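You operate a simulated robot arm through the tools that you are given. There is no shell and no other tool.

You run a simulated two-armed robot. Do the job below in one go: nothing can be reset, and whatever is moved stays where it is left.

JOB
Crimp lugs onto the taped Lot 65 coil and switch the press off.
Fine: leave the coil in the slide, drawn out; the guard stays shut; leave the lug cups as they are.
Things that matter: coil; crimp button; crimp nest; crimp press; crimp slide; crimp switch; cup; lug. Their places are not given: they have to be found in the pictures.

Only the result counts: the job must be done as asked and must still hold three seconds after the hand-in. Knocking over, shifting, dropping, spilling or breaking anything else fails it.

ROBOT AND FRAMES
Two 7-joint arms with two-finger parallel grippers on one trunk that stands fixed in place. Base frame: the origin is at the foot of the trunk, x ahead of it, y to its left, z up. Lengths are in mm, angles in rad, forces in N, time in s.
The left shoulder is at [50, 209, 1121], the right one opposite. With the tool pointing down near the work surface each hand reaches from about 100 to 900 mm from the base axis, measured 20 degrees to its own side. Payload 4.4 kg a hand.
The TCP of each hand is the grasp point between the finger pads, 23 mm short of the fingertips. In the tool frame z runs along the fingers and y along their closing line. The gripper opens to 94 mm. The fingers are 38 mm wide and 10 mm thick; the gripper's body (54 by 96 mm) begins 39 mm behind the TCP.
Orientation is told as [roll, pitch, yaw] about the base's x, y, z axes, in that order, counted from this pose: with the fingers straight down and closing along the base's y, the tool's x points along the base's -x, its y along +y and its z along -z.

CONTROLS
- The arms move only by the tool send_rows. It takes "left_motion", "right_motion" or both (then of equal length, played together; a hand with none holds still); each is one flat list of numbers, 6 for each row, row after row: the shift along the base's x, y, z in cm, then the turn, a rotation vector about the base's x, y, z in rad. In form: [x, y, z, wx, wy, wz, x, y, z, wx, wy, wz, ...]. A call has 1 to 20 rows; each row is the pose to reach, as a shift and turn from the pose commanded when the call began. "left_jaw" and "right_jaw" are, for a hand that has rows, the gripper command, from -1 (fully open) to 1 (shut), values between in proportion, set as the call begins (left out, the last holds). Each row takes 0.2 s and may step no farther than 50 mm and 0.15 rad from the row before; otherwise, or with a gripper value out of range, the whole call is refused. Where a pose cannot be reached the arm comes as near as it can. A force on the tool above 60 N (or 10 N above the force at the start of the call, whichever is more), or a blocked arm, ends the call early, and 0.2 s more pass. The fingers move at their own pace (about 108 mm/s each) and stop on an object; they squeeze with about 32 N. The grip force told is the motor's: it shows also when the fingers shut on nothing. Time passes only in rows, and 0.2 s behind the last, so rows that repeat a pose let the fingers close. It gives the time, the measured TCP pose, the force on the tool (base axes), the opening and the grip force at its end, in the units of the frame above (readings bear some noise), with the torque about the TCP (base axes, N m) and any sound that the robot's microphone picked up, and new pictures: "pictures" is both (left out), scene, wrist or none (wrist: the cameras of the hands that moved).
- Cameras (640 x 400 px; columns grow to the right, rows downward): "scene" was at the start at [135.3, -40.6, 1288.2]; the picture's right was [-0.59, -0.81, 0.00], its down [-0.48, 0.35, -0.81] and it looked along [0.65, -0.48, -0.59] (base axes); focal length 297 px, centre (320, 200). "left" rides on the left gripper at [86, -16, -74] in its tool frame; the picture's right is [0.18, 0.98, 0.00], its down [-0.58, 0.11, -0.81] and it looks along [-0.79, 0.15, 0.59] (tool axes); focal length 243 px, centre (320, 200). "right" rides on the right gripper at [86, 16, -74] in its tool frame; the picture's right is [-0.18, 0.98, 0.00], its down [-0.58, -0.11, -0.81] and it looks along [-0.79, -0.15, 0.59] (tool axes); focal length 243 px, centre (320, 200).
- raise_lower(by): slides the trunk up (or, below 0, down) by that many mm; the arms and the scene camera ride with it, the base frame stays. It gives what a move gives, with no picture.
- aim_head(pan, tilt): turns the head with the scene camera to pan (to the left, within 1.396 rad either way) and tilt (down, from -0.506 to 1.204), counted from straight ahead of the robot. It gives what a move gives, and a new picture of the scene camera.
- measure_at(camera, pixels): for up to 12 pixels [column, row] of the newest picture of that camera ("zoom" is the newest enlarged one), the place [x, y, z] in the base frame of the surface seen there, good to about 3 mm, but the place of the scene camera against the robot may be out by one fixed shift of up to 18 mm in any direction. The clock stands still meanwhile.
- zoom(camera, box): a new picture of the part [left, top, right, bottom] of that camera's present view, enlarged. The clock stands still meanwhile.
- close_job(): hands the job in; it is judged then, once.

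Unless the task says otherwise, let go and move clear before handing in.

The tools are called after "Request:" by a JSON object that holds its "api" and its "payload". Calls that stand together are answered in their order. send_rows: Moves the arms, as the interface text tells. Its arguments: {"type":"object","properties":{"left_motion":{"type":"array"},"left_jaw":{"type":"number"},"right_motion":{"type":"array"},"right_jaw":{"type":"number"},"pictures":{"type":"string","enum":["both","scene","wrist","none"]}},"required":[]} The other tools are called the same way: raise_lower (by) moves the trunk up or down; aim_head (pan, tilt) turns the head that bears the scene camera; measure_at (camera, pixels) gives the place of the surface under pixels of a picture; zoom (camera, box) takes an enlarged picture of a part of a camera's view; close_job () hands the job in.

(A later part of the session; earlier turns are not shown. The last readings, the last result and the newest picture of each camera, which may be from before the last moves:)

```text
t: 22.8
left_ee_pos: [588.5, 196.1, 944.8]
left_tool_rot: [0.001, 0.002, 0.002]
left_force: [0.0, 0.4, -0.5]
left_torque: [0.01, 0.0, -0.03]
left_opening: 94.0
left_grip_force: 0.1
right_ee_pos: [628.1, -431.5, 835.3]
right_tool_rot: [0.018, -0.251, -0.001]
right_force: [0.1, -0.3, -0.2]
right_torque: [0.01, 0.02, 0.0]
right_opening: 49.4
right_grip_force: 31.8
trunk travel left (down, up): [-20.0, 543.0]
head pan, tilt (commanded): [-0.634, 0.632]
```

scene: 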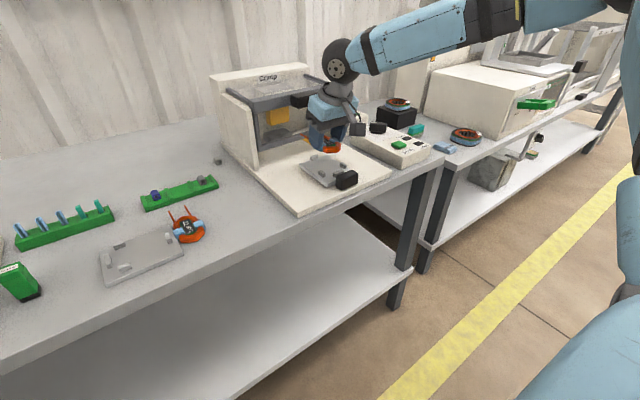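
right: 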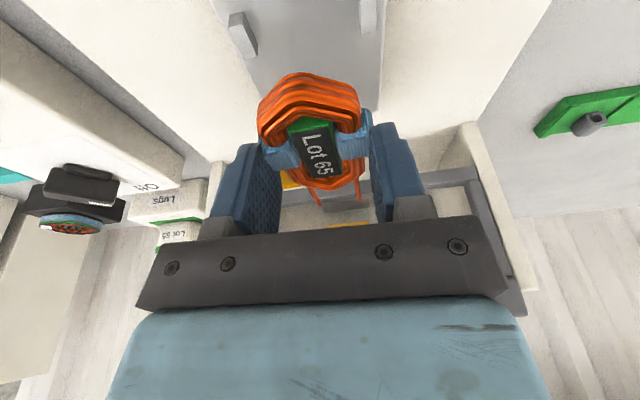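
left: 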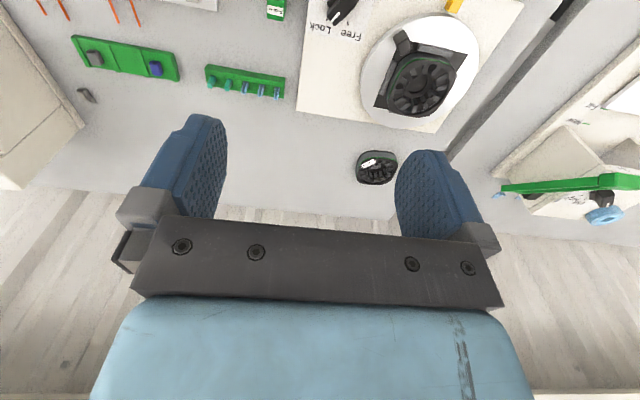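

The coil is above the nest; the side pegs show at (243,35) and (367,15). I'll enlarge this and measure the coil and pegs together.

Request:
{"api": "zoom", "payload": {"camera": "right", "box": [200, 0, 440, 215]}}

Request:
{"api": "measure_at", "payload": {"camera": "right", "pixels": [[300, 75], [262, 140], [371, 118], [285, 155], [355, 130], [320, 150], [330, 185], [318, 195], [357, 188], [315, 200], [358, 200], [310, 95]]}}

Request:
{"api": "measure_at", "payload": {"camera": "right", "pixels": [[248, 55], [256, 53], [233, 20], [364, 32], [374, 28], [362, 5], [300, 40], [310, 30]]}}

```text
1.86 times, centred on (320, 108) of right
```

zoom: 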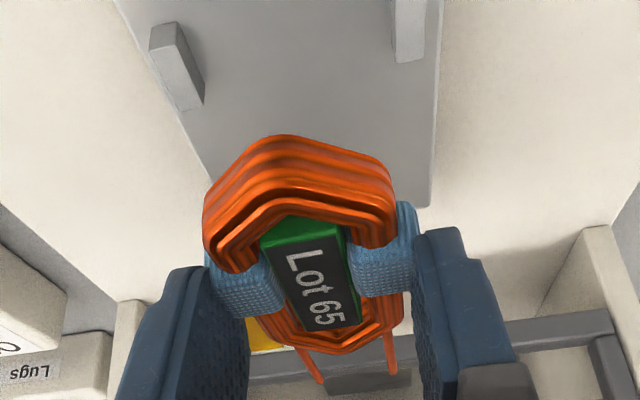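

```text
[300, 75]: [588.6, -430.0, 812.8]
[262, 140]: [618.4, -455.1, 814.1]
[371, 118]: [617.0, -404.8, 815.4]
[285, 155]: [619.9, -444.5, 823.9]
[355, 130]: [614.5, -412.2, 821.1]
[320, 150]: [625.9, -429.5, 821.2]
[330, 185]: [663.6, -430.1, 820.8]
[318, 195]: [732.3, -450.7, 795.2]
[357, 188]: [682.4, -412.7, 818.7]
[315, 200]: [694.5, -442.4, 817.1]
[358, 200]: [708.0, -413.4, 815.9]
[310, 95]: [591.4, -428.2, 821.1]
```

```text
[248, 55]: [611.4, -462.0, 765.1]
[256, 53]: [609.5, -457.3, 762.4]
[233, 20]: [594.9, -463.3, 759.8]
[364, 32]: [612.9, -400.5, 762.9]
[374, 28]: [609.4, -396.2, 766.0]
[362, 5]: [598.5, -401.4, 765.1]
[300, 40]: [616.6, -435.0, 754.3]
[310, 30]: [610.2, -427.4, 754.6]
```

The coil is centred sideways (tapes -455/-405, pegs -457/-401.5), but its near end at x≈588.6 would sit tight to the near bar at about 588. I'll shift 3.6 mm forward and lower to just above the plate.

Request:
{"api": "send_rows", "payload": {"right_motion": [0.36, 0, -1, 0, 0, 0, 0.36, 0, -2, 0, 0, 0, 0.36, 0, -3, 0, 0, 0, 0.36, 0, -3.8, 0, 0, 0, 0.36, 0, -4.3, 0, 0, 0, 0.36, 0, -4.3, 0, 0, 0], "pictures": "both"}}

```text
t: 24.2
left_ee_pos: [588.4, 195.5, 945.4]
left_tool_rot: [0.0, 0.002, 0.001]
left_force: [-0.5, -0.1, -0.1]
left_torque: [-0.01, 0.01, 0.0]
left_opening: 94.1
left_grip_force: 0.1
right_ee_pos: [633.2, -429.5, 793.0]
right_tool_rot: [0.017, -0.253, -0.001]
right_force: [2.2, -4.4, 11.6]
right_torque: [-0.21, -0.63, -0.12]
right_opening: 49.1
right_grip_force: 32.3
trunk travel left (down, up): [-20.0, 543.0]
head pan, tilt (commanded): [-0.634, 0.632]
```

scene: 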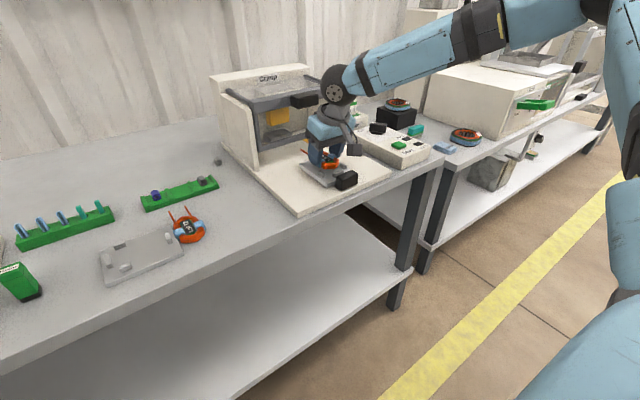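
right: 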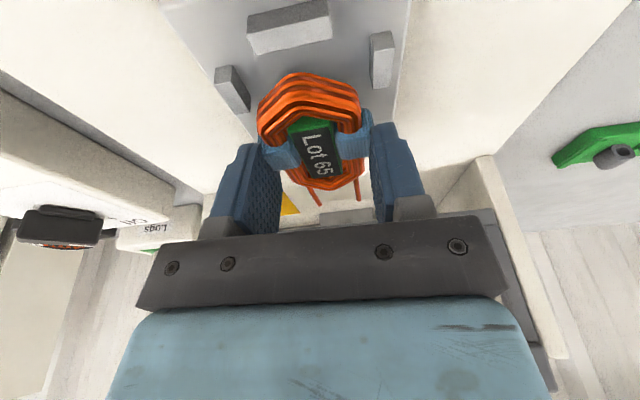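

A force of 11.6 N appeared at z=793, about 9 mm above the expected seat. The torque puts the contact about 48 mm ahead, on the far peg. I'll look closely before moving on.

Request:
{"api": "zoom", "payload": {"camera": "right", "box": [200, 0, 440, 220]}}

Request:
{"api": "zoom", "payload": {"camera": "scene", "box": [280, 130, 370, 195]}}

Request:
{"api": "measure_at", "payload": {"camera": "right", "pixels": [[290, 50], [325, 38], [300, 76], [245, 108], [372, 85], [330, 185], [322, 200], [359, 195], [340, 185], [320, 150], [345, 215], [315, 170]]}}

```text
1.82 times, centred on (320, 110) of right
```

zoom: 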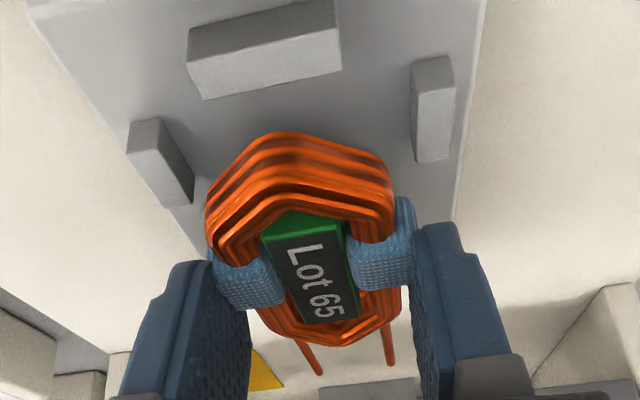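

```text
6.15 times, centred on (325, 162) of scene
```

zoom: 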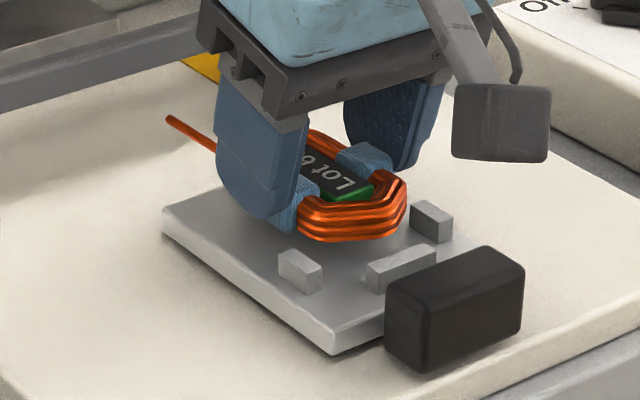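

```text
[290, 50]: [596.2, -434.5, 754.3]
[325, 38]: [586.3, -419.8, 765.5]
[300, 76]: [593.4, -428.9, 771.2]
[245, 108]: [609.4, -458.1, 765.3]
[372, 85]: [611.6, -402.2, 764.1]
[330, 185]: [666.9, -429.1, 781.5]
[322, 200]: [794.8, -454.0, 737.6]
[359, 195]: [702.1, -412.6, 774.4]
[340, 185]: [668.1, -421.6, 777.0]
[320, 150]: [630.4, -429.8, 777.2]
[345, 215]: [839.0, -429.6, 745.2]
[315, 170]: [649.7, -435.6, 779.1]
```

The near end at x≈593 looks clear of the near bar, so the far end may be riding on the far peg. I'll measure the bar's top edges and the coil's ends more finely.

Request:
{"api": "measure_at", "payload": {"camera": "right", "pixels": [[320, 44], [320, 40], [320, 30], [320, 25], [285, 46], [300, 47], [300, 42], [320, 60], [296, 73], [296, 80], [340, 80], [265, 110]]}}

Request:
{"api": "measure_at", "payload": {"camera": "zoom", "pixels": [[400, 262], [390, 270], [330, 240], [395, 205], [205, 140], [175, 125], [230, 170], [320, 180], [295, 265], [435, 240], [345, 195], [215, 150]]}}

```text
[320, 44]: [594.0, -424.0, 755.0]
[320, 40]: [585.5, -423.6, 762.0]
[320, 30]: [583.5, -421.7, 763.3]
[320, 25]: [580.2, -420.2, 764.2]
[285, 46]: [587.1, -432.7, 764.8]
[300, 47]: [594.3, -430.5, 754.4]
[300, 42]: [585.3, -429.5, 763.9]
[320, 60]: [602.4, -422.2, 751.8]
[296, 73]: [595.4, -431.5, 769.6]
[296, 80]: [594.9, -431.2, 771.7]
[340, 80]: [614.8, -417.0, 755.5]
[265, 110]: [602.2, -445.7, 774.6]
```

```text
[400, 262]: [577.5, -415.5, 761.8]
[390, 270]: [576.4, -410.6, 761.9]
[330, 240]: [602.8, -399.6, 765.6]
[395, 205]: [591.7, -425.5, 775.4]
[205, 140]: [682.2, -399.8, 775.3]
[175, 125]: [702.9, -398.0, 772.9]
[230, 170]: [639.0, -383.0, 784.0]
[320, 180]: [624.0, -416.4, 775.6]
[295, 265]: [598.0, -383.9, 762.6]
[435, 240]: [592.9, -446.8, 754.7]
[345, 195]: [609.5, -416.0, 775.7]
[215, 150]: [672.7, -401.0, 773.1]
```

The near bar's far face is at about 586.5 and the coil's near end at about 594, so there are 7 mm to spare behind and too little in front. I'll lift 5 mm, shift back 4.5 mm, and lower again in small steps.

Request:
{"api": "send_rows", "payload": {"right_motion": [0, 0, 0.5, 0, 0, 0, -0.25, 0, 0.6, 0, 0, 0, -0.45, 0, 0.6, 0, 0, 0, -0.45, 0, 0.3, 0, 0, 0, -0.45, 0, 0.0, 0, 0, 0, -0.45, 0, -0.2, 0, 0, 0, -0.45, 0, -0.2, 0, 0, 0], "pictures": "both"}}

```text
t: 25.8
left_ee_pos: [588.7, 196.1, 943.9]
left_tool_rot: [0.001, 0.0, 0.002]
left_force: [0.3, -0.4, 0.3]
left_torque: [0.0, 0.03, 0.0]
left_opening: 93.9
left_grip_force: 0.1
right_ee_pos: [627.6, -430.9, 789.0]
right_tool_rot: [0.017, -0.249, -0.002]
right_force: [-0.1, -0.1, -1.2]
right_torque: [-0.03, -0.02, -0.03]
right_opening: 49.3
right_grip_force: 32.1
trunk travel left (down, up): [-20.0, 543.0]
head pan, tilt (commanded): [-0.634, 0.632]
```

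scene: 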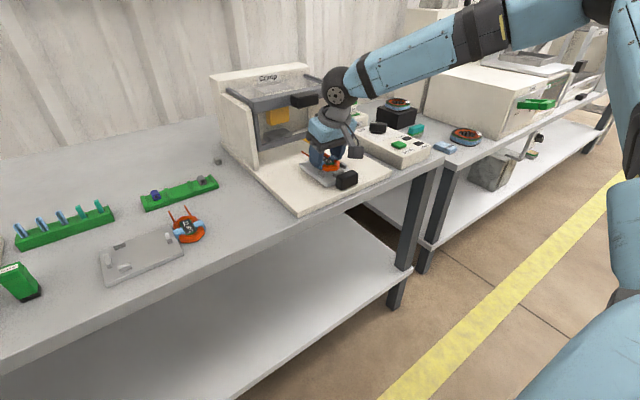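
right: 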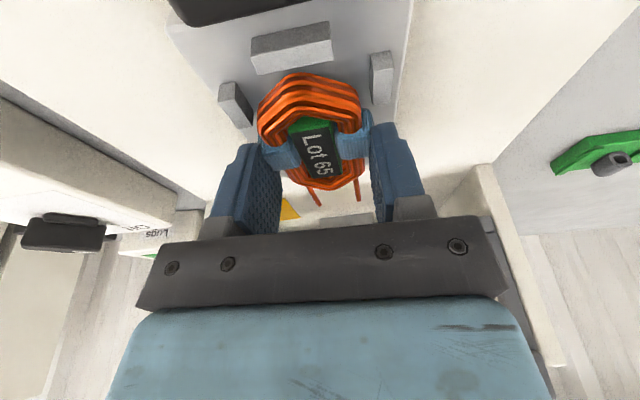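

No contact now at z=789 (force -1.2 N), below the earlier stop. I'll go on down the last 5 mm in small steps, 1 mm forward.

Request:
{"api": "send_rows", "payload": {"right_motion": [0.1, 0, -0.15, 0, 0, 0, 0.1, 0, -0.3, 0, 0, 0, 0.1, 0, -0.4, 0, 0, 0, 0.1, 0, -0.5, 0, 0, 0, 0.1, 0, -0.5, 0, 0, 0], "pictures": "both"}}

```text
t: 27.0
left_ee_pos: [587.7, 196.4, 945.0]
left_tool_rot: [0.002, -0.001, 0.002]
left_force: [-1.4, -0.2, -0.3]
left_torque: [-0.02, -0.03, 0.03]
left_opening: 94.2
left_grip_force: 0.0
right_ee_pos: [629.7, -429.2, 784.4]
right_tool_rot: [0.017, -0.249, -0.001]
right_force: [0.2, 0.4, -1.4]
right_torque: [0.0, -0.04, 0.01]
right_opening: 48.9
right_grip_force: 31.8
trunk travel left (down, up): [-20.0, 543.0]
head pan, tilt (commanded): [-0.634, 0.632]
```

scene: 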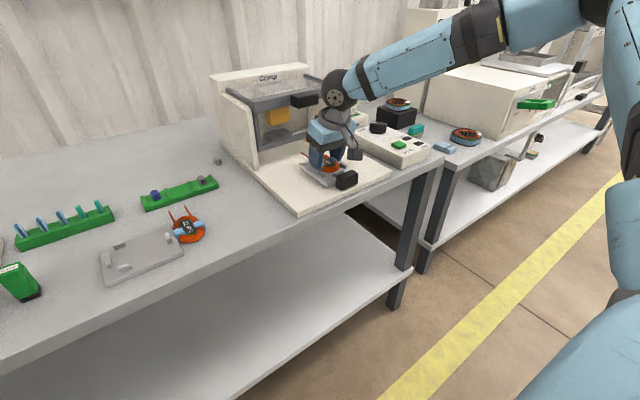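
right: 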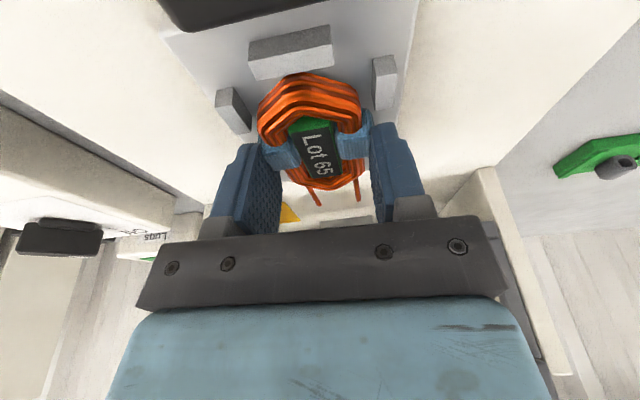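

Still no contact at z=784.4. I'll lower a little further, 3 mm at most, and watch for the seat.

Request:
{"api": "send_rows", "payload": {"right_motion": [0, 0, -0.1, 0, 0, 0, 0, 0, -0.2, 0, 0, 0, 0, 0, -0.2, 0, 0, 0], "pictures": "wrist"}}

Request:
{"api": "zoom", "payload": {"camera": "right", "box": [200, 0, 440, 220]}}

Request:
{"api": "zoom", "payload": {"camera": "scene", "box": [280, 130, 370, 195]}}

```text
t: 27.8
left_ee_pos: [588.3, 197.6, 944.9]
left_tool_rot: [-0.001, 0.001, 0.002]
left_force: [-0.4, 0.0, 0.3]
left_torque: [-0.02, -0.02, 0.01]
left_opening: 94.1
left_grip_force: 0.1
right_ee_pos: [628.8, -430.3, 784.0]
right_tool_rot: [0.018, -0.253, -0.001]
right_force: [3.0, -4.5, 9.3]
right_torque: [-0.31, 0.22, 0.13]
right_opening: 49.3
right_grip_force: 31.8
trunk travel left (down, up): [-20.0, 543.0]
head pan, tilt (commanded): [-0.634, 0.632]
```

right: 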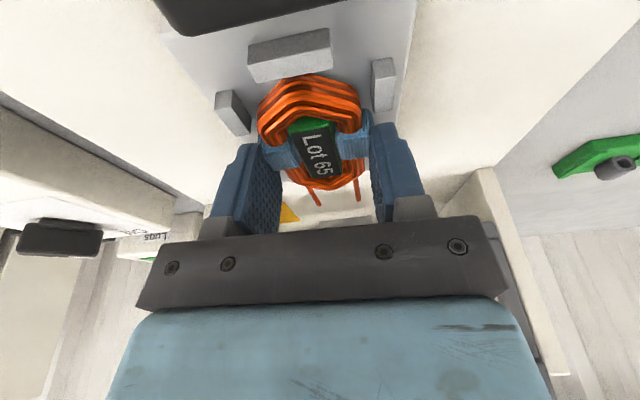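

```text
1.82 times, centred on (320, 110) of right
```

zoom: 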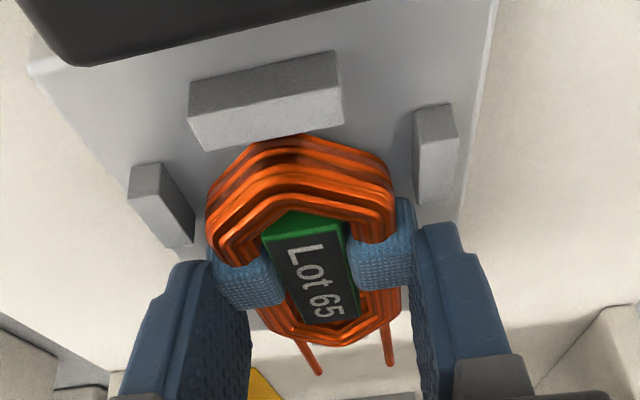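

```text
6.15 times, centred on (325, 162) of scene
```

zoom: 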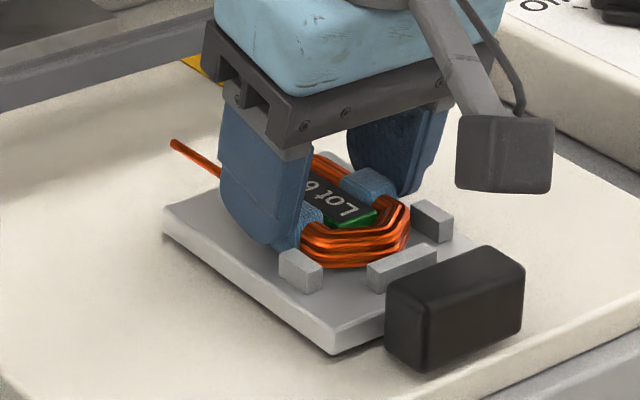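

The coil is down in the nest: 9.3 N at z=784, with its near end behind the near bar and between the side pegs. I'll open the jaws gently.

Request:
{"api": "send_rows", "payload": {"right_motion": [0, 0, 0, 0, 0, 0, 0, 0, 0, 0, 0, 0, 0, 0, 0, 0, 0, 0], "right_jaw": -0.4, "pictures": "both"}}

```text
t: 28.6
left_ee_pos: [588.6, 196.0, 944.6]
left_tool_rot: [0.0, 0.001, 0.002]
left_force: [0.3, 0.1, 0.1]
left_torque: [0.04, -0.02, -0.01]
left_opening: 94.0
left_grip_force: 0.0
right_ee_pos: [628.6, -430.3, 782.9]
right_tool_rot: [0.018, -0.248, -0.002]
right_force: [0.1, 0.1, 0.2]
right_torque: [-0.02, -0.02, -0.01]
right_opening: 66.0
right_grip_force: 0.0
trunk travel left (down, up): [-20.0, 543.0]
head pan, tilt (commanded): [-0.634, 0.632]
```

scene: 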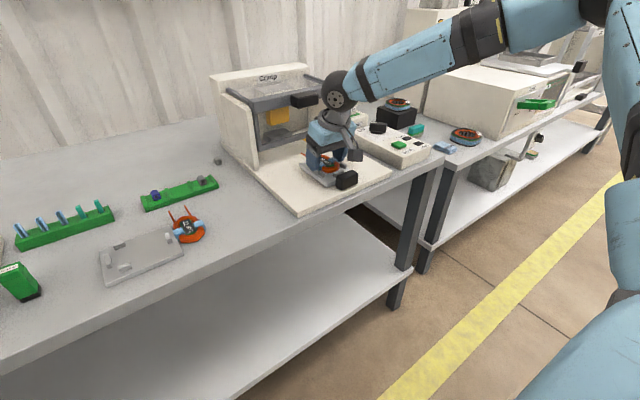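
right: 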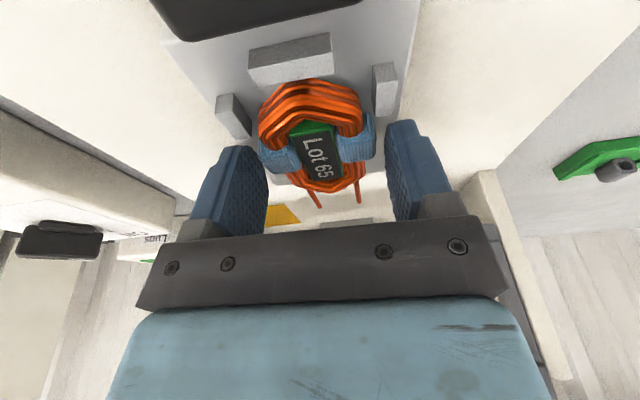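

The coil is let go and sits between the pegs. I'll rise straight up 9 cm, drawing back a little above, to look at it.

Request:
{"api": "send_rows", "payload": {"right_motion": [0, 0, 1.5, 0, 0, 0, 0, 0, 3.5, 0, 0, 0, 0, 0, 6, 0, 0, 0, 0, 0, 9, 0, 0, 0, -4, 0, 10, 0, 0, 0, -8, 0, 10, 0, 0, 0, -8, 0, 10, 0, 0, 0], "pictures": "both"}}

```text
t: 30.2
left_ee_pos: [590.0, 195.4, 945.4]
left_tool_rot: [0.001, -0.001, 0.002]
left_force: [0.1, 0.3, -0.1]
left_torque: [0.0, 0.01, -0.02]
left_opening: 93.8
left_grip_force: 0.1
right_ee_pos: [550.9, -432.8, 882.6]
right_tool_rot: [0.017, -0.249, -0.004]
right_force: [-0.2, -0.1, -0.4]
right_torque: [0.02, -0.03, 0.0]
right_opening: 65.9
right_grip_force: 0.1
trunk travel left (down, up): [-20.0, 543.0]
head pan, tilt (commanded): [-0.634, 0.632]
```

scene: 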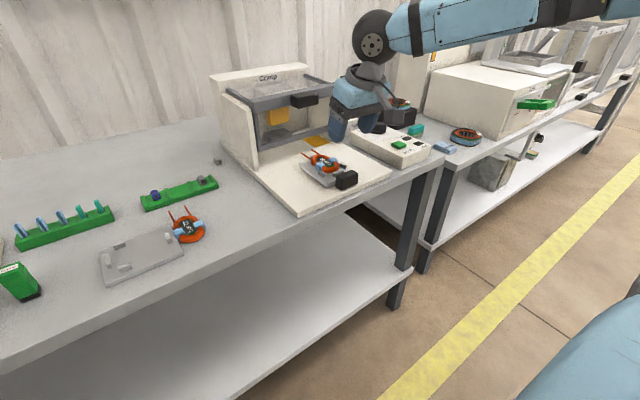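
right: 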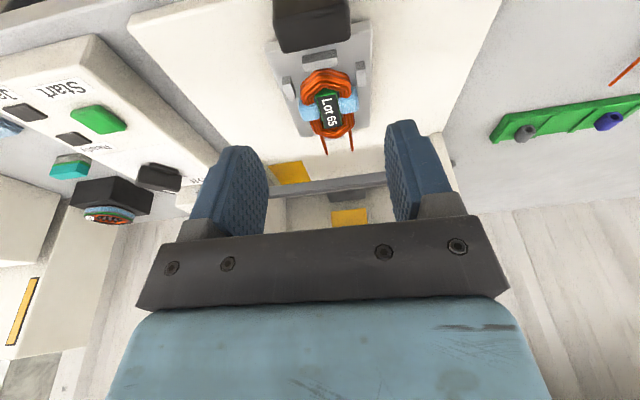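

Request:
{"api": "zoom", "payload": {"camera": "right", "box": [250, 0, 410, 170]}}

Request:
{"api": "zoom", "payload": {"camera": "scene", "box": [280, 130, 370, 195]}}

```text
2.35 times, centred on (330, 85) of right
```

zoom: 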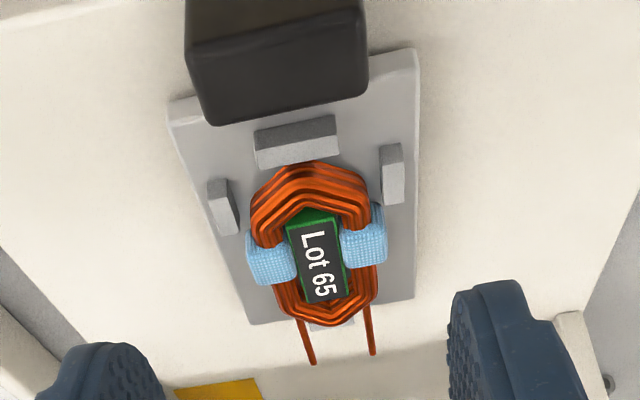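

```text
6.15 times, centred on (325, 162) of scene
```

zoom: 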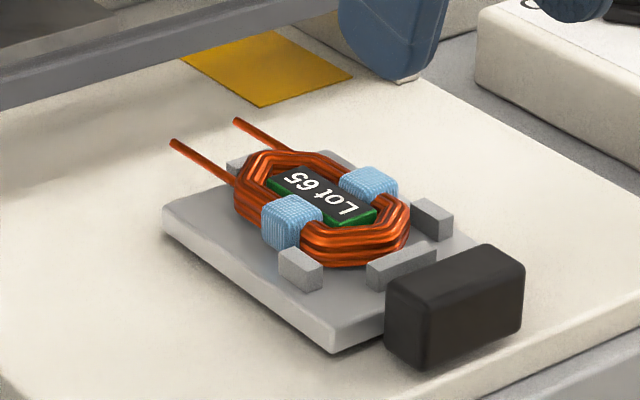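

The coil lies in the nest with the far peg between its leads. I'll measure it to be sure it is flat and centred.

Request:
{"api": "measure_at", "payload": {"camera": "scene", "pixels": [[305, 152], [314, 148], [334, 160], [323, 165], [325, 160], [330, 171]]}}

Request:
{"api": "measure_at", "payload": {"camera": "right", "pixels": [[325, 72], [310, 107], [350, 103], [328, 110], [333, 135], [326, 152], [352, 149], [330, 137], [317, 98], [335, 92], [303, 92], [346, 72]]}}

Request:
{"api": "zoom", "payload": {"camera": "right", "box": [0, 60, 220, 220]}}

```text
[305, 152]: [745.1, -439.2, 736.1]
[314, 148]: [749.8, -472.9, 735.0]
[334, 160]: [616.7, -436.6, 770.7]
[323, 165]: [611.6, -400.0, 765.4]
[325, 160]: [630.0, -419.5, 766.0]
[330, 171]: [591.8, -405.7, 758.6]
```

```text
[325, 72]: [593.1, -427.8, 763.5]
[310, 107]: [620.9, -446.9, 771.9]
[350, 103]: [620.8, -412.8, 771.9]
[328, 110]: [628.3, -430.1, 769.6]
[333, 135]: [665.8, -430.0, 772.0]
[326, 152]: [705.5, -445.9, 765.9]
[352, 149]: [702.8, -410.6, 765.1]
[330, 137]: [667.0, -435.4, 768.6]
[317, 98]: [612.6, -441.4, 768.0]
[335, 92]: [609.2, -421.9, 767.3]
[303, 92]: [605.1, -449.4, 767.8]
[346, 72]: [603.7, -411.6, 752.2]
```

```text
2.50 times, centred on (110, 140) of right
```

zoom: 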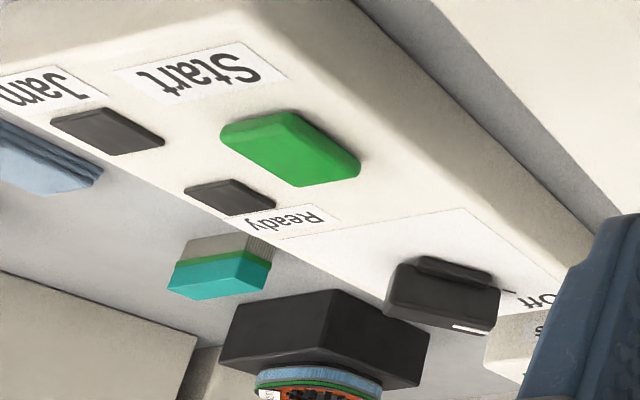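

The coil lies flat (tops at z≈772) and is centred on y≈-430 with lead tips at x≈704. Next I'll go over the control box to look closely at the switch and button.

Request:
{"api": "send_rows", "payload": {"right_motion": [0, -4, 1, 0, 0.05, 0, 0, -8, 2, 0, 0.1, 0, 0, -12, 3, 0, 0.17, 0, 0, -16, 3, 0, 0.25, 0, 0, -20, 3, 0, 0.25, 0, 0, -22, 3, 0, 0.25, 0, 0, -22, 3, 0, 0.25, 0], "right_jaw": -0.6, "pictures": "both"}}

```text
t: 31.8
left_ee_pos: [589.1, 196.2, 944.4]
left_tool_rot: [0.0, -0.001, 0.002]
left_force: [-0.3, 0.5, -0.3]
left_torque: [0.0, -0.03, 0.02]
left_opening: 94.2
left_grip_force: 0.0
right_ee_pos: [548.6, -650.5, 912.1]
right_tool_rot: [0.017, 0.003, -0.003]
right_force: [0.0, -1.0, -0.6]
right_torque: [0.01, 0.04, 0.0]
right_opening: 74.8
right_grip_force: 0.1
trunk travel left (down, up): [-20.0, 543.0]
head pan, tilt (commanded): [-0.634, 0.632]
```

scene: 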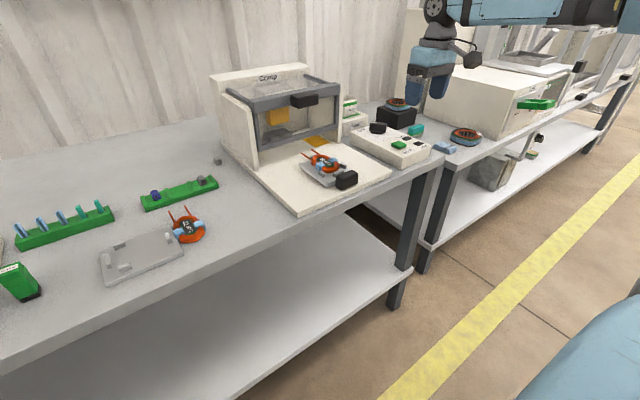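
right: 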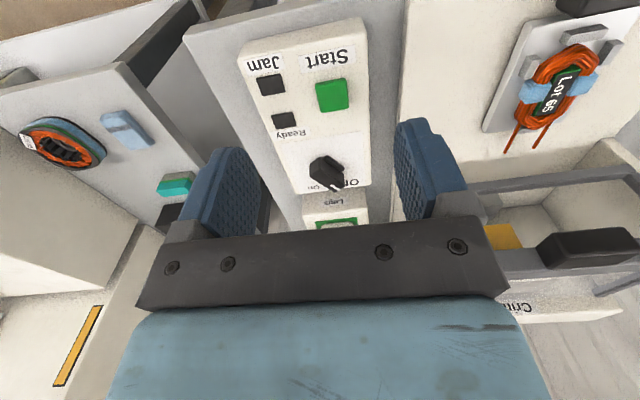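

Request:
{"api": "zoom", "payload": {"camera": "right", "box": [230, 30, 390, 230]}}

Request:
{"api": "zoom", "payload": {"camera": "right", "box": [280, 130, 380, 210]}}

Request:
{"api": "zoom", "payload": {"camera": "scene", "box": [345, 110, 445, 180]}}

```text
2.00 times, centred on (310, 130) of right
```

zoom: 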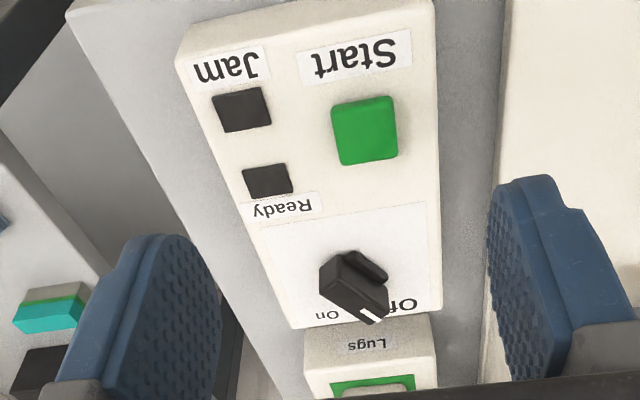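

```text
5.00 times, centred on (330, 170) of right
```

zoom: 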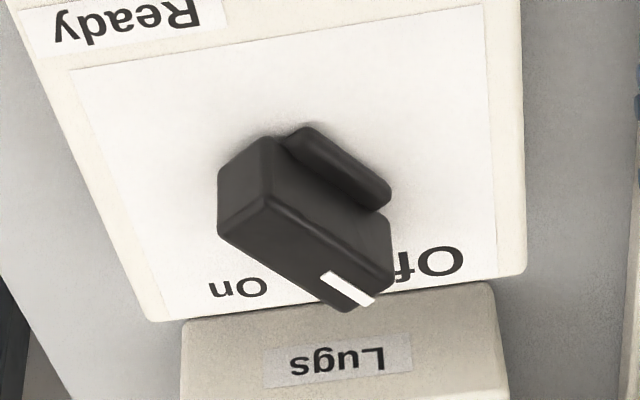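

```text
5.71 times, centred on (395, 145) of scene
```

zoom: 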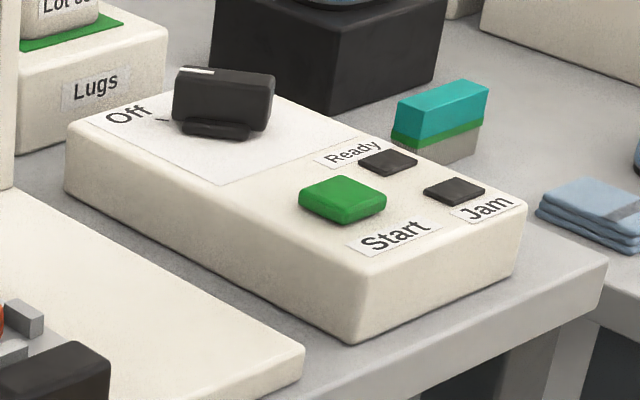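

The switch's white mark points at "Off"; "On" lies on its other side. I'll measure the knob's bar, the labels, and the Start button.

Request:
{"api": "measure_at", "payload": {"camera": "right", "pixels": [[313, 175], [321, 171], [334, 190], [343, 184], [328, 180], [335, 187], [318, 177], [332, 175], [325, 165], [312, 187], [350, 182], [336, 165]]}}

Request:
{"api": "measure_at", "payload": {"camera": "right", "pixels": [[332, 96], [318, 88], [346, 82], [322, 108], [347, 104], [283, 120], [270, 84], [320, 140], [300, 100], [350, 60], [345, 150], [300, 170]]}}

```text
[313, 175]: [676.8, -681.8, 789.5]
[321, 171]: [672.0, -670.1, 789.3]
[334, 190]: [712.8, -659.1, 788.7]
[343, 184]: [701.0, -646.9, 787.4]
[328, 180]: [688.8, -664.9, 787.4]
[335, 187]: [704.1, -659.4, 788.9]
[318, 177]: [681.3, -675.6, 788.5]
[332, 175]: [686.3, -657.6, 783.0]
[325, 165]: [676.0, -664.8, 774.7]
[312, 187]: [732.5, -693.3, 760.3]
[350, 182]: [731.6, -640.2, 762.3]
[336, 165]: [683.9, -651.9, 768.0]
```

```text
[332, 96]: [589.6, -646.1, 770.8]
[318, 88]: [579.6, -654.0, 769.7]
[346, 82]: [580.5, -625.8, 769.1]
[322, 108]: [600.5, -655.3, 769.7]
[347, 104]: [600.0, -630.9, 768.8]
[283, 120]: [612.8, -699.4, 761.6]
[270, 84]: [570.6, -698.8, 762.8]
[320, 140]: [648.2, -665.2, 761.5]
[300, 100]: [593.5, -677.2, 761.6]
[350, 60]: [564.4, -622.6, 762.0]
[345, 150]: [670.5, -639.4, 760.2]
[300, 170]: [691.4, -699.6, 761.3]
```

The knob bar is centred at about (690,-664.5), top z≈788.5, and lies at about 35° toward "Off"; "On" is about 70° clockwise from that. I'll check where the lug stand and cup are, for clearance.

Request:
{"api": "measure_at", "payload": {"camera": "scene", "pixels": [[350, 104], [349, 113], [345, 122], [358, 122], [357, 105], [343, 104], [350, 128], [338, 130], [350, 100]]}}

Request:
{"api": "measure_at", "payload": {"camera": "right", "pixels": [[336, 203], [305, 200], [365, 198], [336, 221], [322, 225], [352, 222]]}}

Request:
{"api": "zoom", "payload": {"camera": "scene", "box": [330, 85, 420, 150]}}

```text
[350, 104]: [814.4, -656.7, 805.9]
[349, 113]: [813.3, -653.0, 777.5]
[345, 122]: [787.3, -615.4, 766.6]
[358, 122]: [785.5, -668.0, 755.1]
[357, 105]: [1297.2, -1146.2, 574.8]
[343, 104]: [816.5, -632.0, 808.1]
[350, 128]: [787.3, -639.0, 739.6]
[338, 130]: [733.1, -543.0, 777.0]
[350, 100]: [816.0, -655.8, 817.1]
```

```text
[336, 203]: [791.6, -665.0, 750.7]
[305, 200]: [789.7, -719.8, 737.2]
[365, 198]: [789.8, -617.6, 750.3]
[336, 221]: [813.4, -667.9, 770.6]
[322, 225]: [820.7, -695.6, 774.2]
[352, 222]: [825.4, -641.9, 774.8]
```

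```text
6.15 times, centred on (375, 118) of scene
```

zoom: 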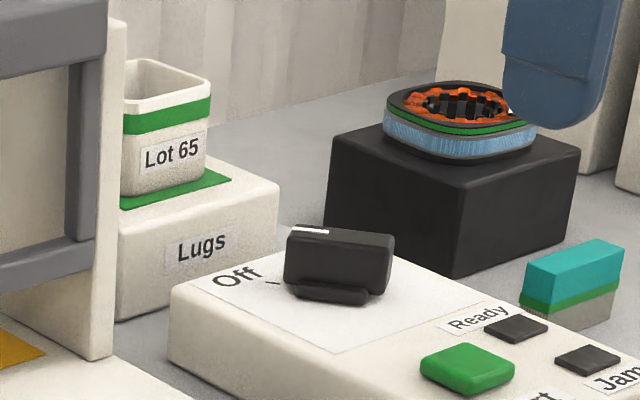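

The lug stand begins at x≈787, so the knob area is clear. I'll hover over the knob with the tool turned 0.61 rad to match the bar.

Request:
{"api": "send_rows", "payload": {"right_motion": [2, 0, 0, 0, 0, 0.12, 5, -0.3, -1, 0, 0, 0.24, 8, -0.6, -2, 0, 0, 0.36, 11, -1, -4, 0, 0, 0.48, 14.1, -1.4, -5.5, 0, 0, 0.615, 14.1, -1.4, -6.5, 0, 0, 0.615, 14.1, -1.4, -6.5, 0, 0, 0.615], "right_jaw": -0.05, "pictures": "both"}}

```text
t: 33.4
left_ee_pos: [588.4, 196.1, 945.0]
left_tool_rot: [0.0, 0.0, 0.002]
left_force: [0.0, -0.3, 1.1]
left_torque: [0.01, -0.01, -0.01]
left_opening: 94.0
left_grip_force: 0.0
right_ee_pos: [689.3, -664.7, 846.2]
right_tool_rot: [0.016, 0.001, 0.614]
right_force: [0.4, -0.1, -0.4]
right_torque: [0.01, -0.03, -0.04]
right_opening: 49.5
right_grip_force: 0.0
trunk travel left (down, up): [-20.0, 543.0]
head pan, tilt (commanded): [-0.634, 0.632]
```

scene: 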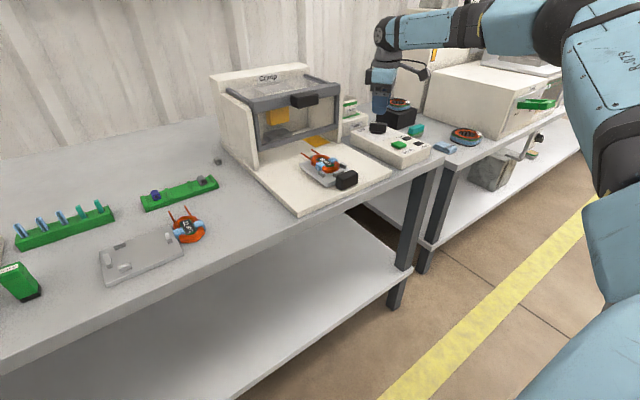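
right: 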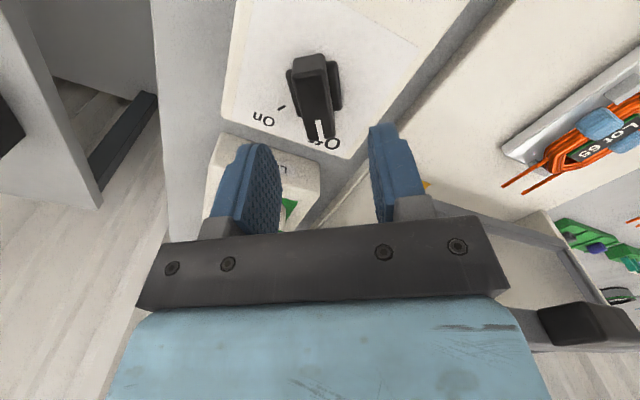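

The knob sits between the jaws at (315,95). I'll enlarge it to check centring and angle.

Request:
{"api": "zoom", "payload": {"camera": "right", "box": [250, 20, 390, 160]}}

Request:
{"api": "measure_at", "payload": {"camera": "right", "pixels": [[300, 68], [321, 64], [306, 138], [330, 136], [315, 100], [318, 130], [308, 68], [316, 110], [335, 80], [292, 85]]}}

```text
2.86 times, centred on (320, 90) of right
```

zoom: 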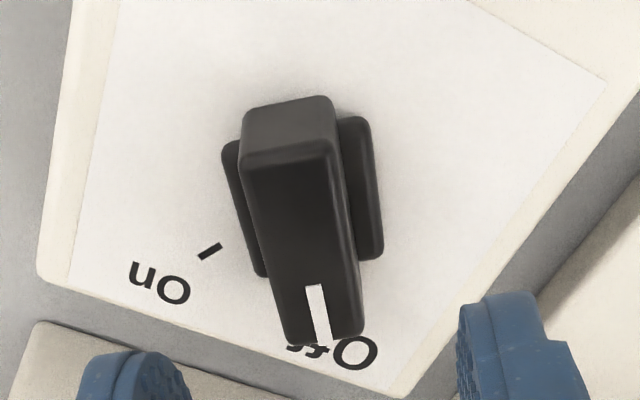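

```text
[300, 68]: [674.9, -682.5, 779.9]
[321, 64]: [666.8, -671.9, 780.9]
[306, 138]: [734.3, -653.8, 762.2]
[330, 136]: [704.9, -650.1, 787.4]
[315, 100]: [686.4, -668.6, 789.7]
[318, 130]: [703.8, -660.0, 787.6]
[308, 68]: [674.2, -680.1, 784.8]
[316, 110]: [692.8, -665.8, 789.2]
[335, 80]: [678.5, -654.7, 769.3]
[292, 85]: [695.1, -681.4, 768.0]
```

The bar lines up with the tool but sits about 3 mm to one side. The "On" tick shows at about (281,108), so I'll measure that tick before gripping.

Request:
{"api": "measure_at", "payload": {"camera": "zoom", "pixels": [[210, 252], [203, 257], [218, 246], [318, 310], [326, 335], [232, 150], [260, 270], [372, 130], [375, 250]]}}

```text
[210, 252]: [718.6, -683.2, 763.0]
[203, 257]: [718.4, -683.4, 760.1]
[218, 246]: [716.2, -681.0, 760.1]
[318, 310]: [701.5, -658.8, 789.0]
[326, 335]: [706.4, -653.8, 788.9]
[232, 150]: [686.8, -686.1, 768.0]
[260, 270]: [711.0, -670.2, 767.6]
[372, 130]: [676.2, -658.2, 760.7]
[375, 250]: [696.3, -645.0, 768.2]
```

The "On" tick lies at about -33° from the pivot at (691.5,-665.5), so the turn needed is about -1.17 rad. I'll lower onto the bar with a small sideways correction and then grip.

Request:
{"api": "send_rows", "payload": {"right_motion": [0.2, -0.16, -1.5, 0, 0, 0, 0.2, -0.16, -3, 0, 0, 0, 0.2, -0.16, -4.2, 0, 0, 0, 0.2, -0.16, -5.1, 0, 0, 0, 0.2, -0.16, -5.1, 0, 0, 0], "pictures": "wrist"}}

```text
t: 34.6
left_ee_pos: [588.9, 196.5, 944.5]
left_tool_rot: [-0.002, 0.0, 0.001]
left_force: [-0.3, -0.3, 0.0]
left_torque: [0.02, -0.01, -0.02]
left_opening: 93.9
left_grip_force: 0.0
right_ee_pos: [691.5, -664.8, 795.4]
right_tool_rot: [0.017, -0.001, 0.612]
right_force: [-0.2, -1.0, 0.0]
right_torque: [0.02, 0.05, -0.01]
right_opening: 49.4
right_grip_force: 0.0
trunk travel left (down, up): [-20.0, 543.0]
head pan, tilt (commanded): [-0.634, 0.632]
```

right: 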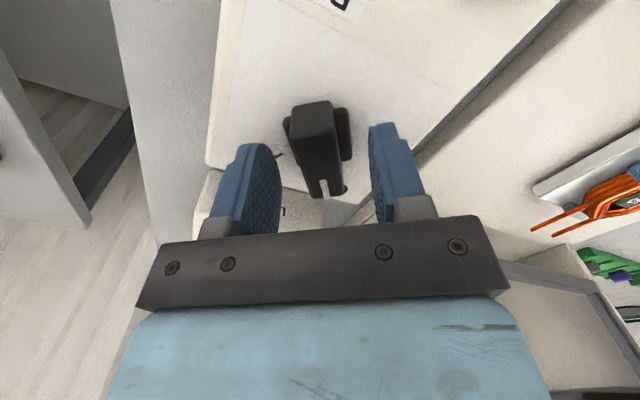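

The bar stands between the pads at (318,150). I'll close on it.

Request:
{"api": "send_rows", "payload": {"right_motion": [0, 0, 0, 0, 0, 0, 0, 0, 0, 0, 0, 0, 0, 0, 0, 0, 0, 0], "right_jaw": 1, "pictures": "wrist"}}

```text
t: 35.4
left_ee_pos: [588.9, 195.3, 944.3]
left_tool_rot: [-0.001, 0.0, 0.002]
left_force: [-0.1, -0.8, -0.8]
left_torque: [0.0, 0.0, 0.02]
left_opening: 94.2
left_grip_force: 0.0
right_ee_pos: [692.1, -665.2, 795.7]
right_tool_rot: [0.018, 0.0, 0.612]
right_force: [-2.3, 1.6, -1.6]
right_torque: [-0.52, -0.47, -0.13]
right_opening: 20.1
right_grip_force: 44.8
trunk travel left (down, up): [-20.0, 543.0]
head pan, tilt (commanded): [-0.634, 0.632]
```

right: 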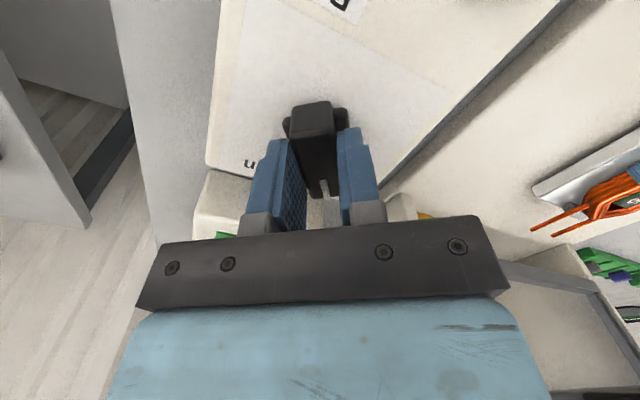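

The bar is gripped at 20 mm with little side force. I'll begin the clockwise turn, half-way first, and watch the torque.

Request:
{"api": "send_rows", "payload": {"right_motion": [0, 0, 0, 0, 0, -0.13, 0, 0, 0, 0, 0, -0.27, 0, 0, 0, 0, 0, -0.41, 0, 0, 0, 0, 0, -0.55, 0, 0, 0, 0, 0, -0.55], "pictures": "both"}}

```text
t: 36.6
left_ee_pos: [587.4, 197.3, 946.0]
left_tool_rot: [0.0, 0.0, 0.0]
left_force: [0.4, 0.0, -0.3]
left_torque: [0.02, -0.03, 0.03]
left_opening: 93.9
left_grip_force: 0.0
right_ee_pos: [691.5, -665.7, 795.2]
right_tool_rot: [0.017, 0.003, 0.064]
right_force: [-24.9, 14.8, -9.7]
right_torque: [-0.47, -0.12, 0.02]
right_opening: 20.0
right_grip_force: 44.8
trunk travel left (down, up): [-20.0, 543.0]
head pan, tilt (commanded): [-0.634, 0.632]
```

scene: 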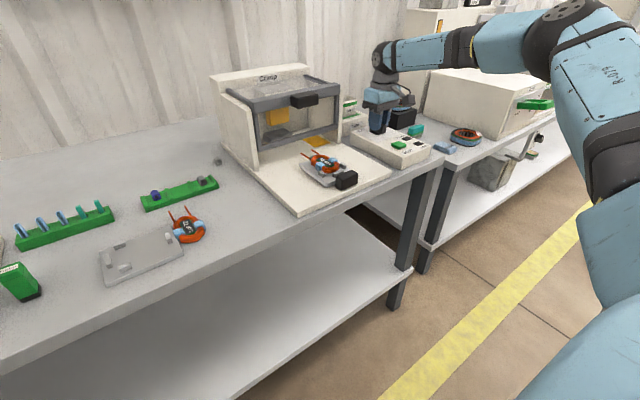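
right: 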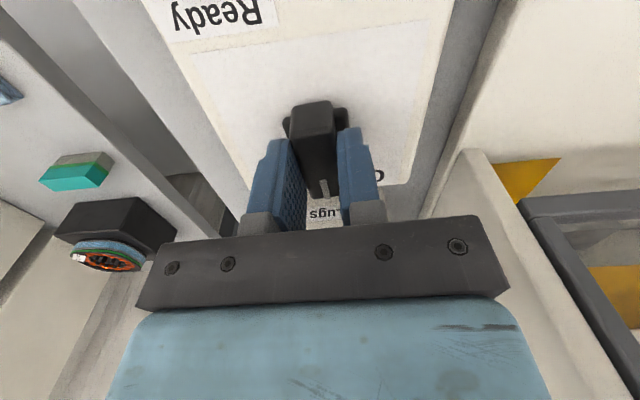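

The knob turns with the grip, but a side force of (-25,15) N built up, so the pivot is a little off my grip centre. I'll ease the hand that way by a couple of millimetres while turning a bit further.

Request:
{"api": "send_rows", "payload": {"right_motion": [-0.1, 0.06, 0, 0, 0, 0, -0.2, 0.12, 0, 0, 0, 0, -0.2, 0.12, 0, 0, 0, 0], "pictures": "none"}}

```text
t: 37.4
left_ee_pos: [589.3, 195.9, 944.6]
left_tool_rot: [0.001, -0.001, 0.0]
left_force: [0.0, 0.5, -0.8]
left_torque: [0.04, 0.03, 0.0]
left_opening: 94.2
left_grip_force: 0.1
right_ee_pos: [691.7, -665.4, 795.8]
right_tool_rot: [0.017, 0.0, 0.065]
right_force: [4.2, 1.0, -7.2]
right_torque: [-0.84, 0.7, -0.01]
right_opening: 20.0
right_grip_force: 44.0
trunk travel left (down, up): [-20.0, 543.0]
head pan, tilt (commanded): [-0.634, 0.632]
```

The 2 mm ease took the side force away. I'll go on with the remaining turn of about 0.6 rad, easing about 2 mm toward +y along the way.

Request:
{"api": "send_rows", "payload": {"right_motion": [-0.02, 0.05, 0, 0, 0, -0.13, -0.04, 0.1, 0, 0, 0, -0.26, -0.05, 0.14, 0, 0, 0, -0.39, -0.06, 0.18, 0, 0, 0, -0.5, -0.06, 0.18, 0, 0, 0, -0.5], "pictures": "both"}}

```text
t: 38.6
left_ee_pos: [590.0, 194.8, 943.9]
left_tool_rot: [0.002, 0.001, 0.001]
left_force: [0.4, 0.4, -0.2]
left_torque: [-0.02, 0.04, 0.02]
left_opening: 93.9
left_grip_force: 0.1
right_ee_pos: [690.9, -665.6, 795.1]
right_tool_rot: [0.015, -0.002, -0.439]
right_force: [23.6, -25.3, 6.2]
right_torque: [-1.1, -0.24, -0.04]
right_opening: 20.2
right_grip_force: 45.5
trunk travel left (down, up): [-20.0, 543.0]
head pan, tilt (commanded): [-0.634, 0.632]
```

scene: 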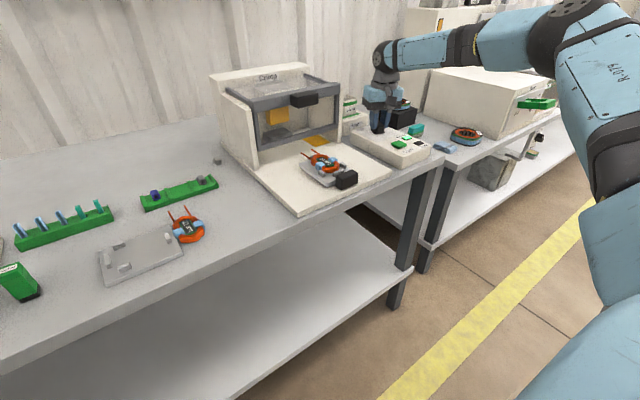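
right: 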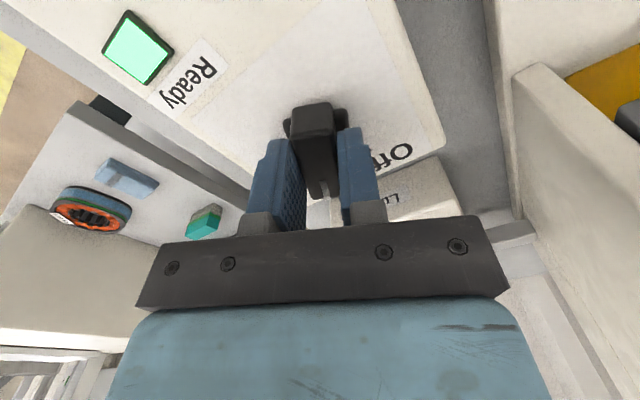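

The "Ready" lamp at (138,47) is now lit, so the switch is on. The side force (24,-25) N is from my easing too far; I'll ease back and turn the last 0.1 rad.

Request:
{"api": "send_rows", "payload": {"right_motion": [0.1, -0.1, 0, 0, 0, 0, 0.18, -0.18, 0, 0, 0, 0, 0.18, -0.18, 0, 0, 0, -0.1, 0.18, -0.18, 0, 0, 0, -0.1], "pictures": "wrist"}}

```text
t: 39.6
left_ee_pos: [587.7, 195.0, 945.4]
left_tool_rot: [0.001, 0.001, 0.001]
left_force: [0.8, -0.1, 0.8]
left_torque: [-0.04, -0.01, 0.02]
left_opening: 93.9
left_grip_force: 0.1
right_ee_pos: [690.6, -665.2, 796.0]
right_tool_rot: [0.016, 0.003, -0.539]
right_force: [-8.6, -6.3, 2.4]
right_torque: [-0.7, 0.41, -0.09]
right_opening: 19.9
right_grip_force: 44.1
trunk travel left (down, up): [-20.0, 543.0]
head pan, tilt (commanded): [-0.634, 0.632]
```

right: 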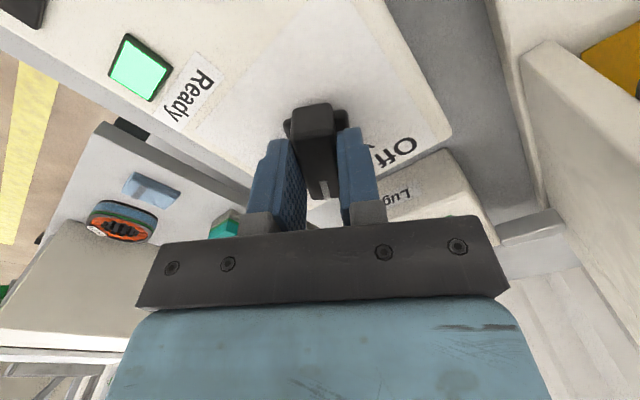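

The switch is at "On" with Ready lit and only light forces. I'll open the jaws and rise clear of the knob.

Request:
{"api": "send_rows", "payload": {"right_motion": [0, 0, 0, 0, 0, 0, 0, 0, 0, 0, 0, 0, 0, 0, 2, 0, 0, 0, 0, 0, 5, 0, 0, 0, 0, 0, 9, 0, 0, 0, 0, 0, 9, 0, 0, 0], "right_jaw": -0.05, "pictures": "both"}}

```text
t: 41.0
left_ee_pos: [588.2, 196.0, 944.3]
left_tool_rot: [-0.001, 0.0, 0.003]
left_force: [0.3, 0.1, 0.4]
left_torque: [0.0, -0.03, -0.01]
left_opening: 94.1
left_grip_force: 0.1
right_ee_pos: [691.1, -664.1, 883.8]
right_tool_rot: [0.017, -0.001, -0.54]
right_force: [0.1, 0.7, -0.2]
right_torque: [0.05, -0.03, -0.01]
right_opening: 49.5
right_grip_force: 0.1
trunk travel left (down, up): [-20.0, 543.0]
head pan, tilt (commanded): [-0.634, 0.632]
```

scene: 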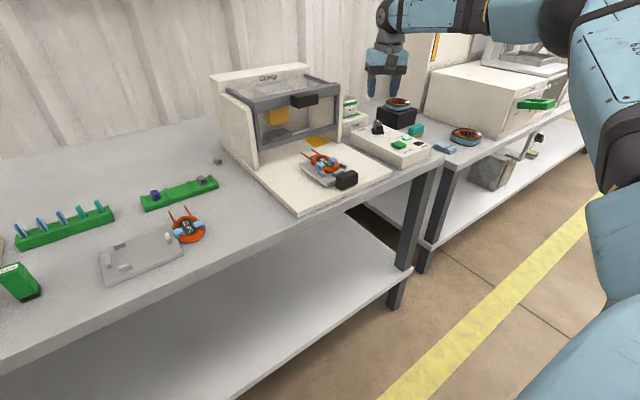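
right: 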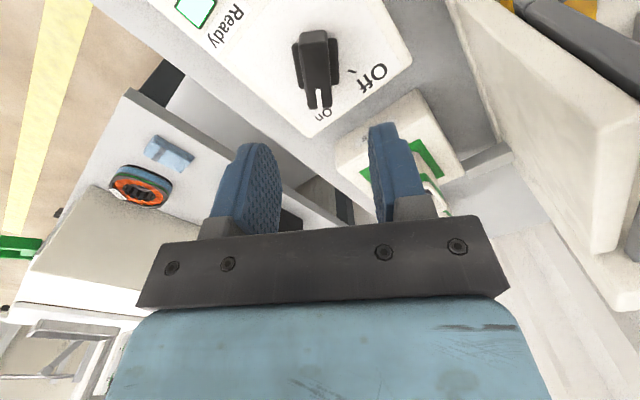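

The knob now points to "On". Next I'll bring the hand back over the slide handle, straightening the yaw.

Request:
{"api": "send_rows", "payload": {"right_motion": [-3, 1, 1, 0, 0, 0.1, -6, 3, 1, 0, 0, 0.2, -9, 6.5, 1, 0, 0, 0.3, -12, 10, 1, 0, 0, 0.4, -15, 13.5, 1, 0, 0, 0.54, -15, 17.5, 1, 0, 0, 0.54, -15, 21.5, 1, 0, 0, 0.54, -15, 23.4, 0, 0, 0, 0.54, -15, 23.4, 0, 0, 0, 0.54], "right_jaw": -0.5, "pictures": "both"}}

```text
t: 43.0
left_ee_pos: [588.1, 197.1, 944.2]
left_tool_rot: [0.0, 0.0, 0.003]
left_force: [-0.6, -0.6, 0.9]
left_torque: [0.02, 0.01, 0.02]
left_opening: 93.9
left_grip_force: 0.1
right_ee_pos: [540.4, -429.0, 885.6]
right_tool_rot: [0.018, 0.001, 0.002]
right_force: [-0.1, 0.4, -0.6]
right_torque: [0.01, -0.01, -0.01]
right_opening: 70.4
right_grip_force: 0.1
trunk travel left (down, up): [-20.0, 543.0]
head pan, tilt (commanded): [-0.634, 0.632]
```

scene: 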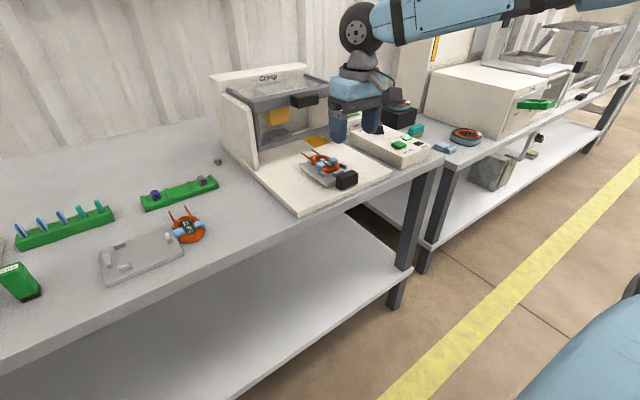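
right: 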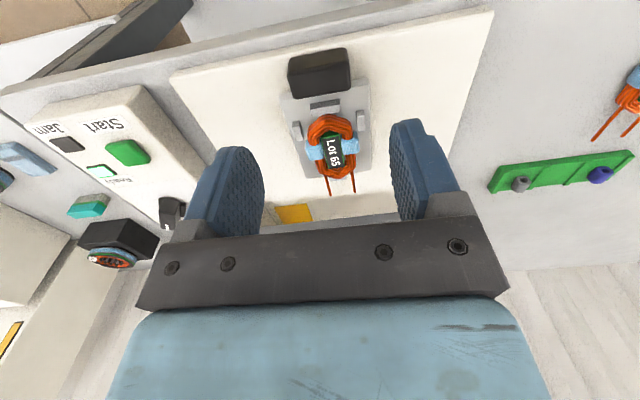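

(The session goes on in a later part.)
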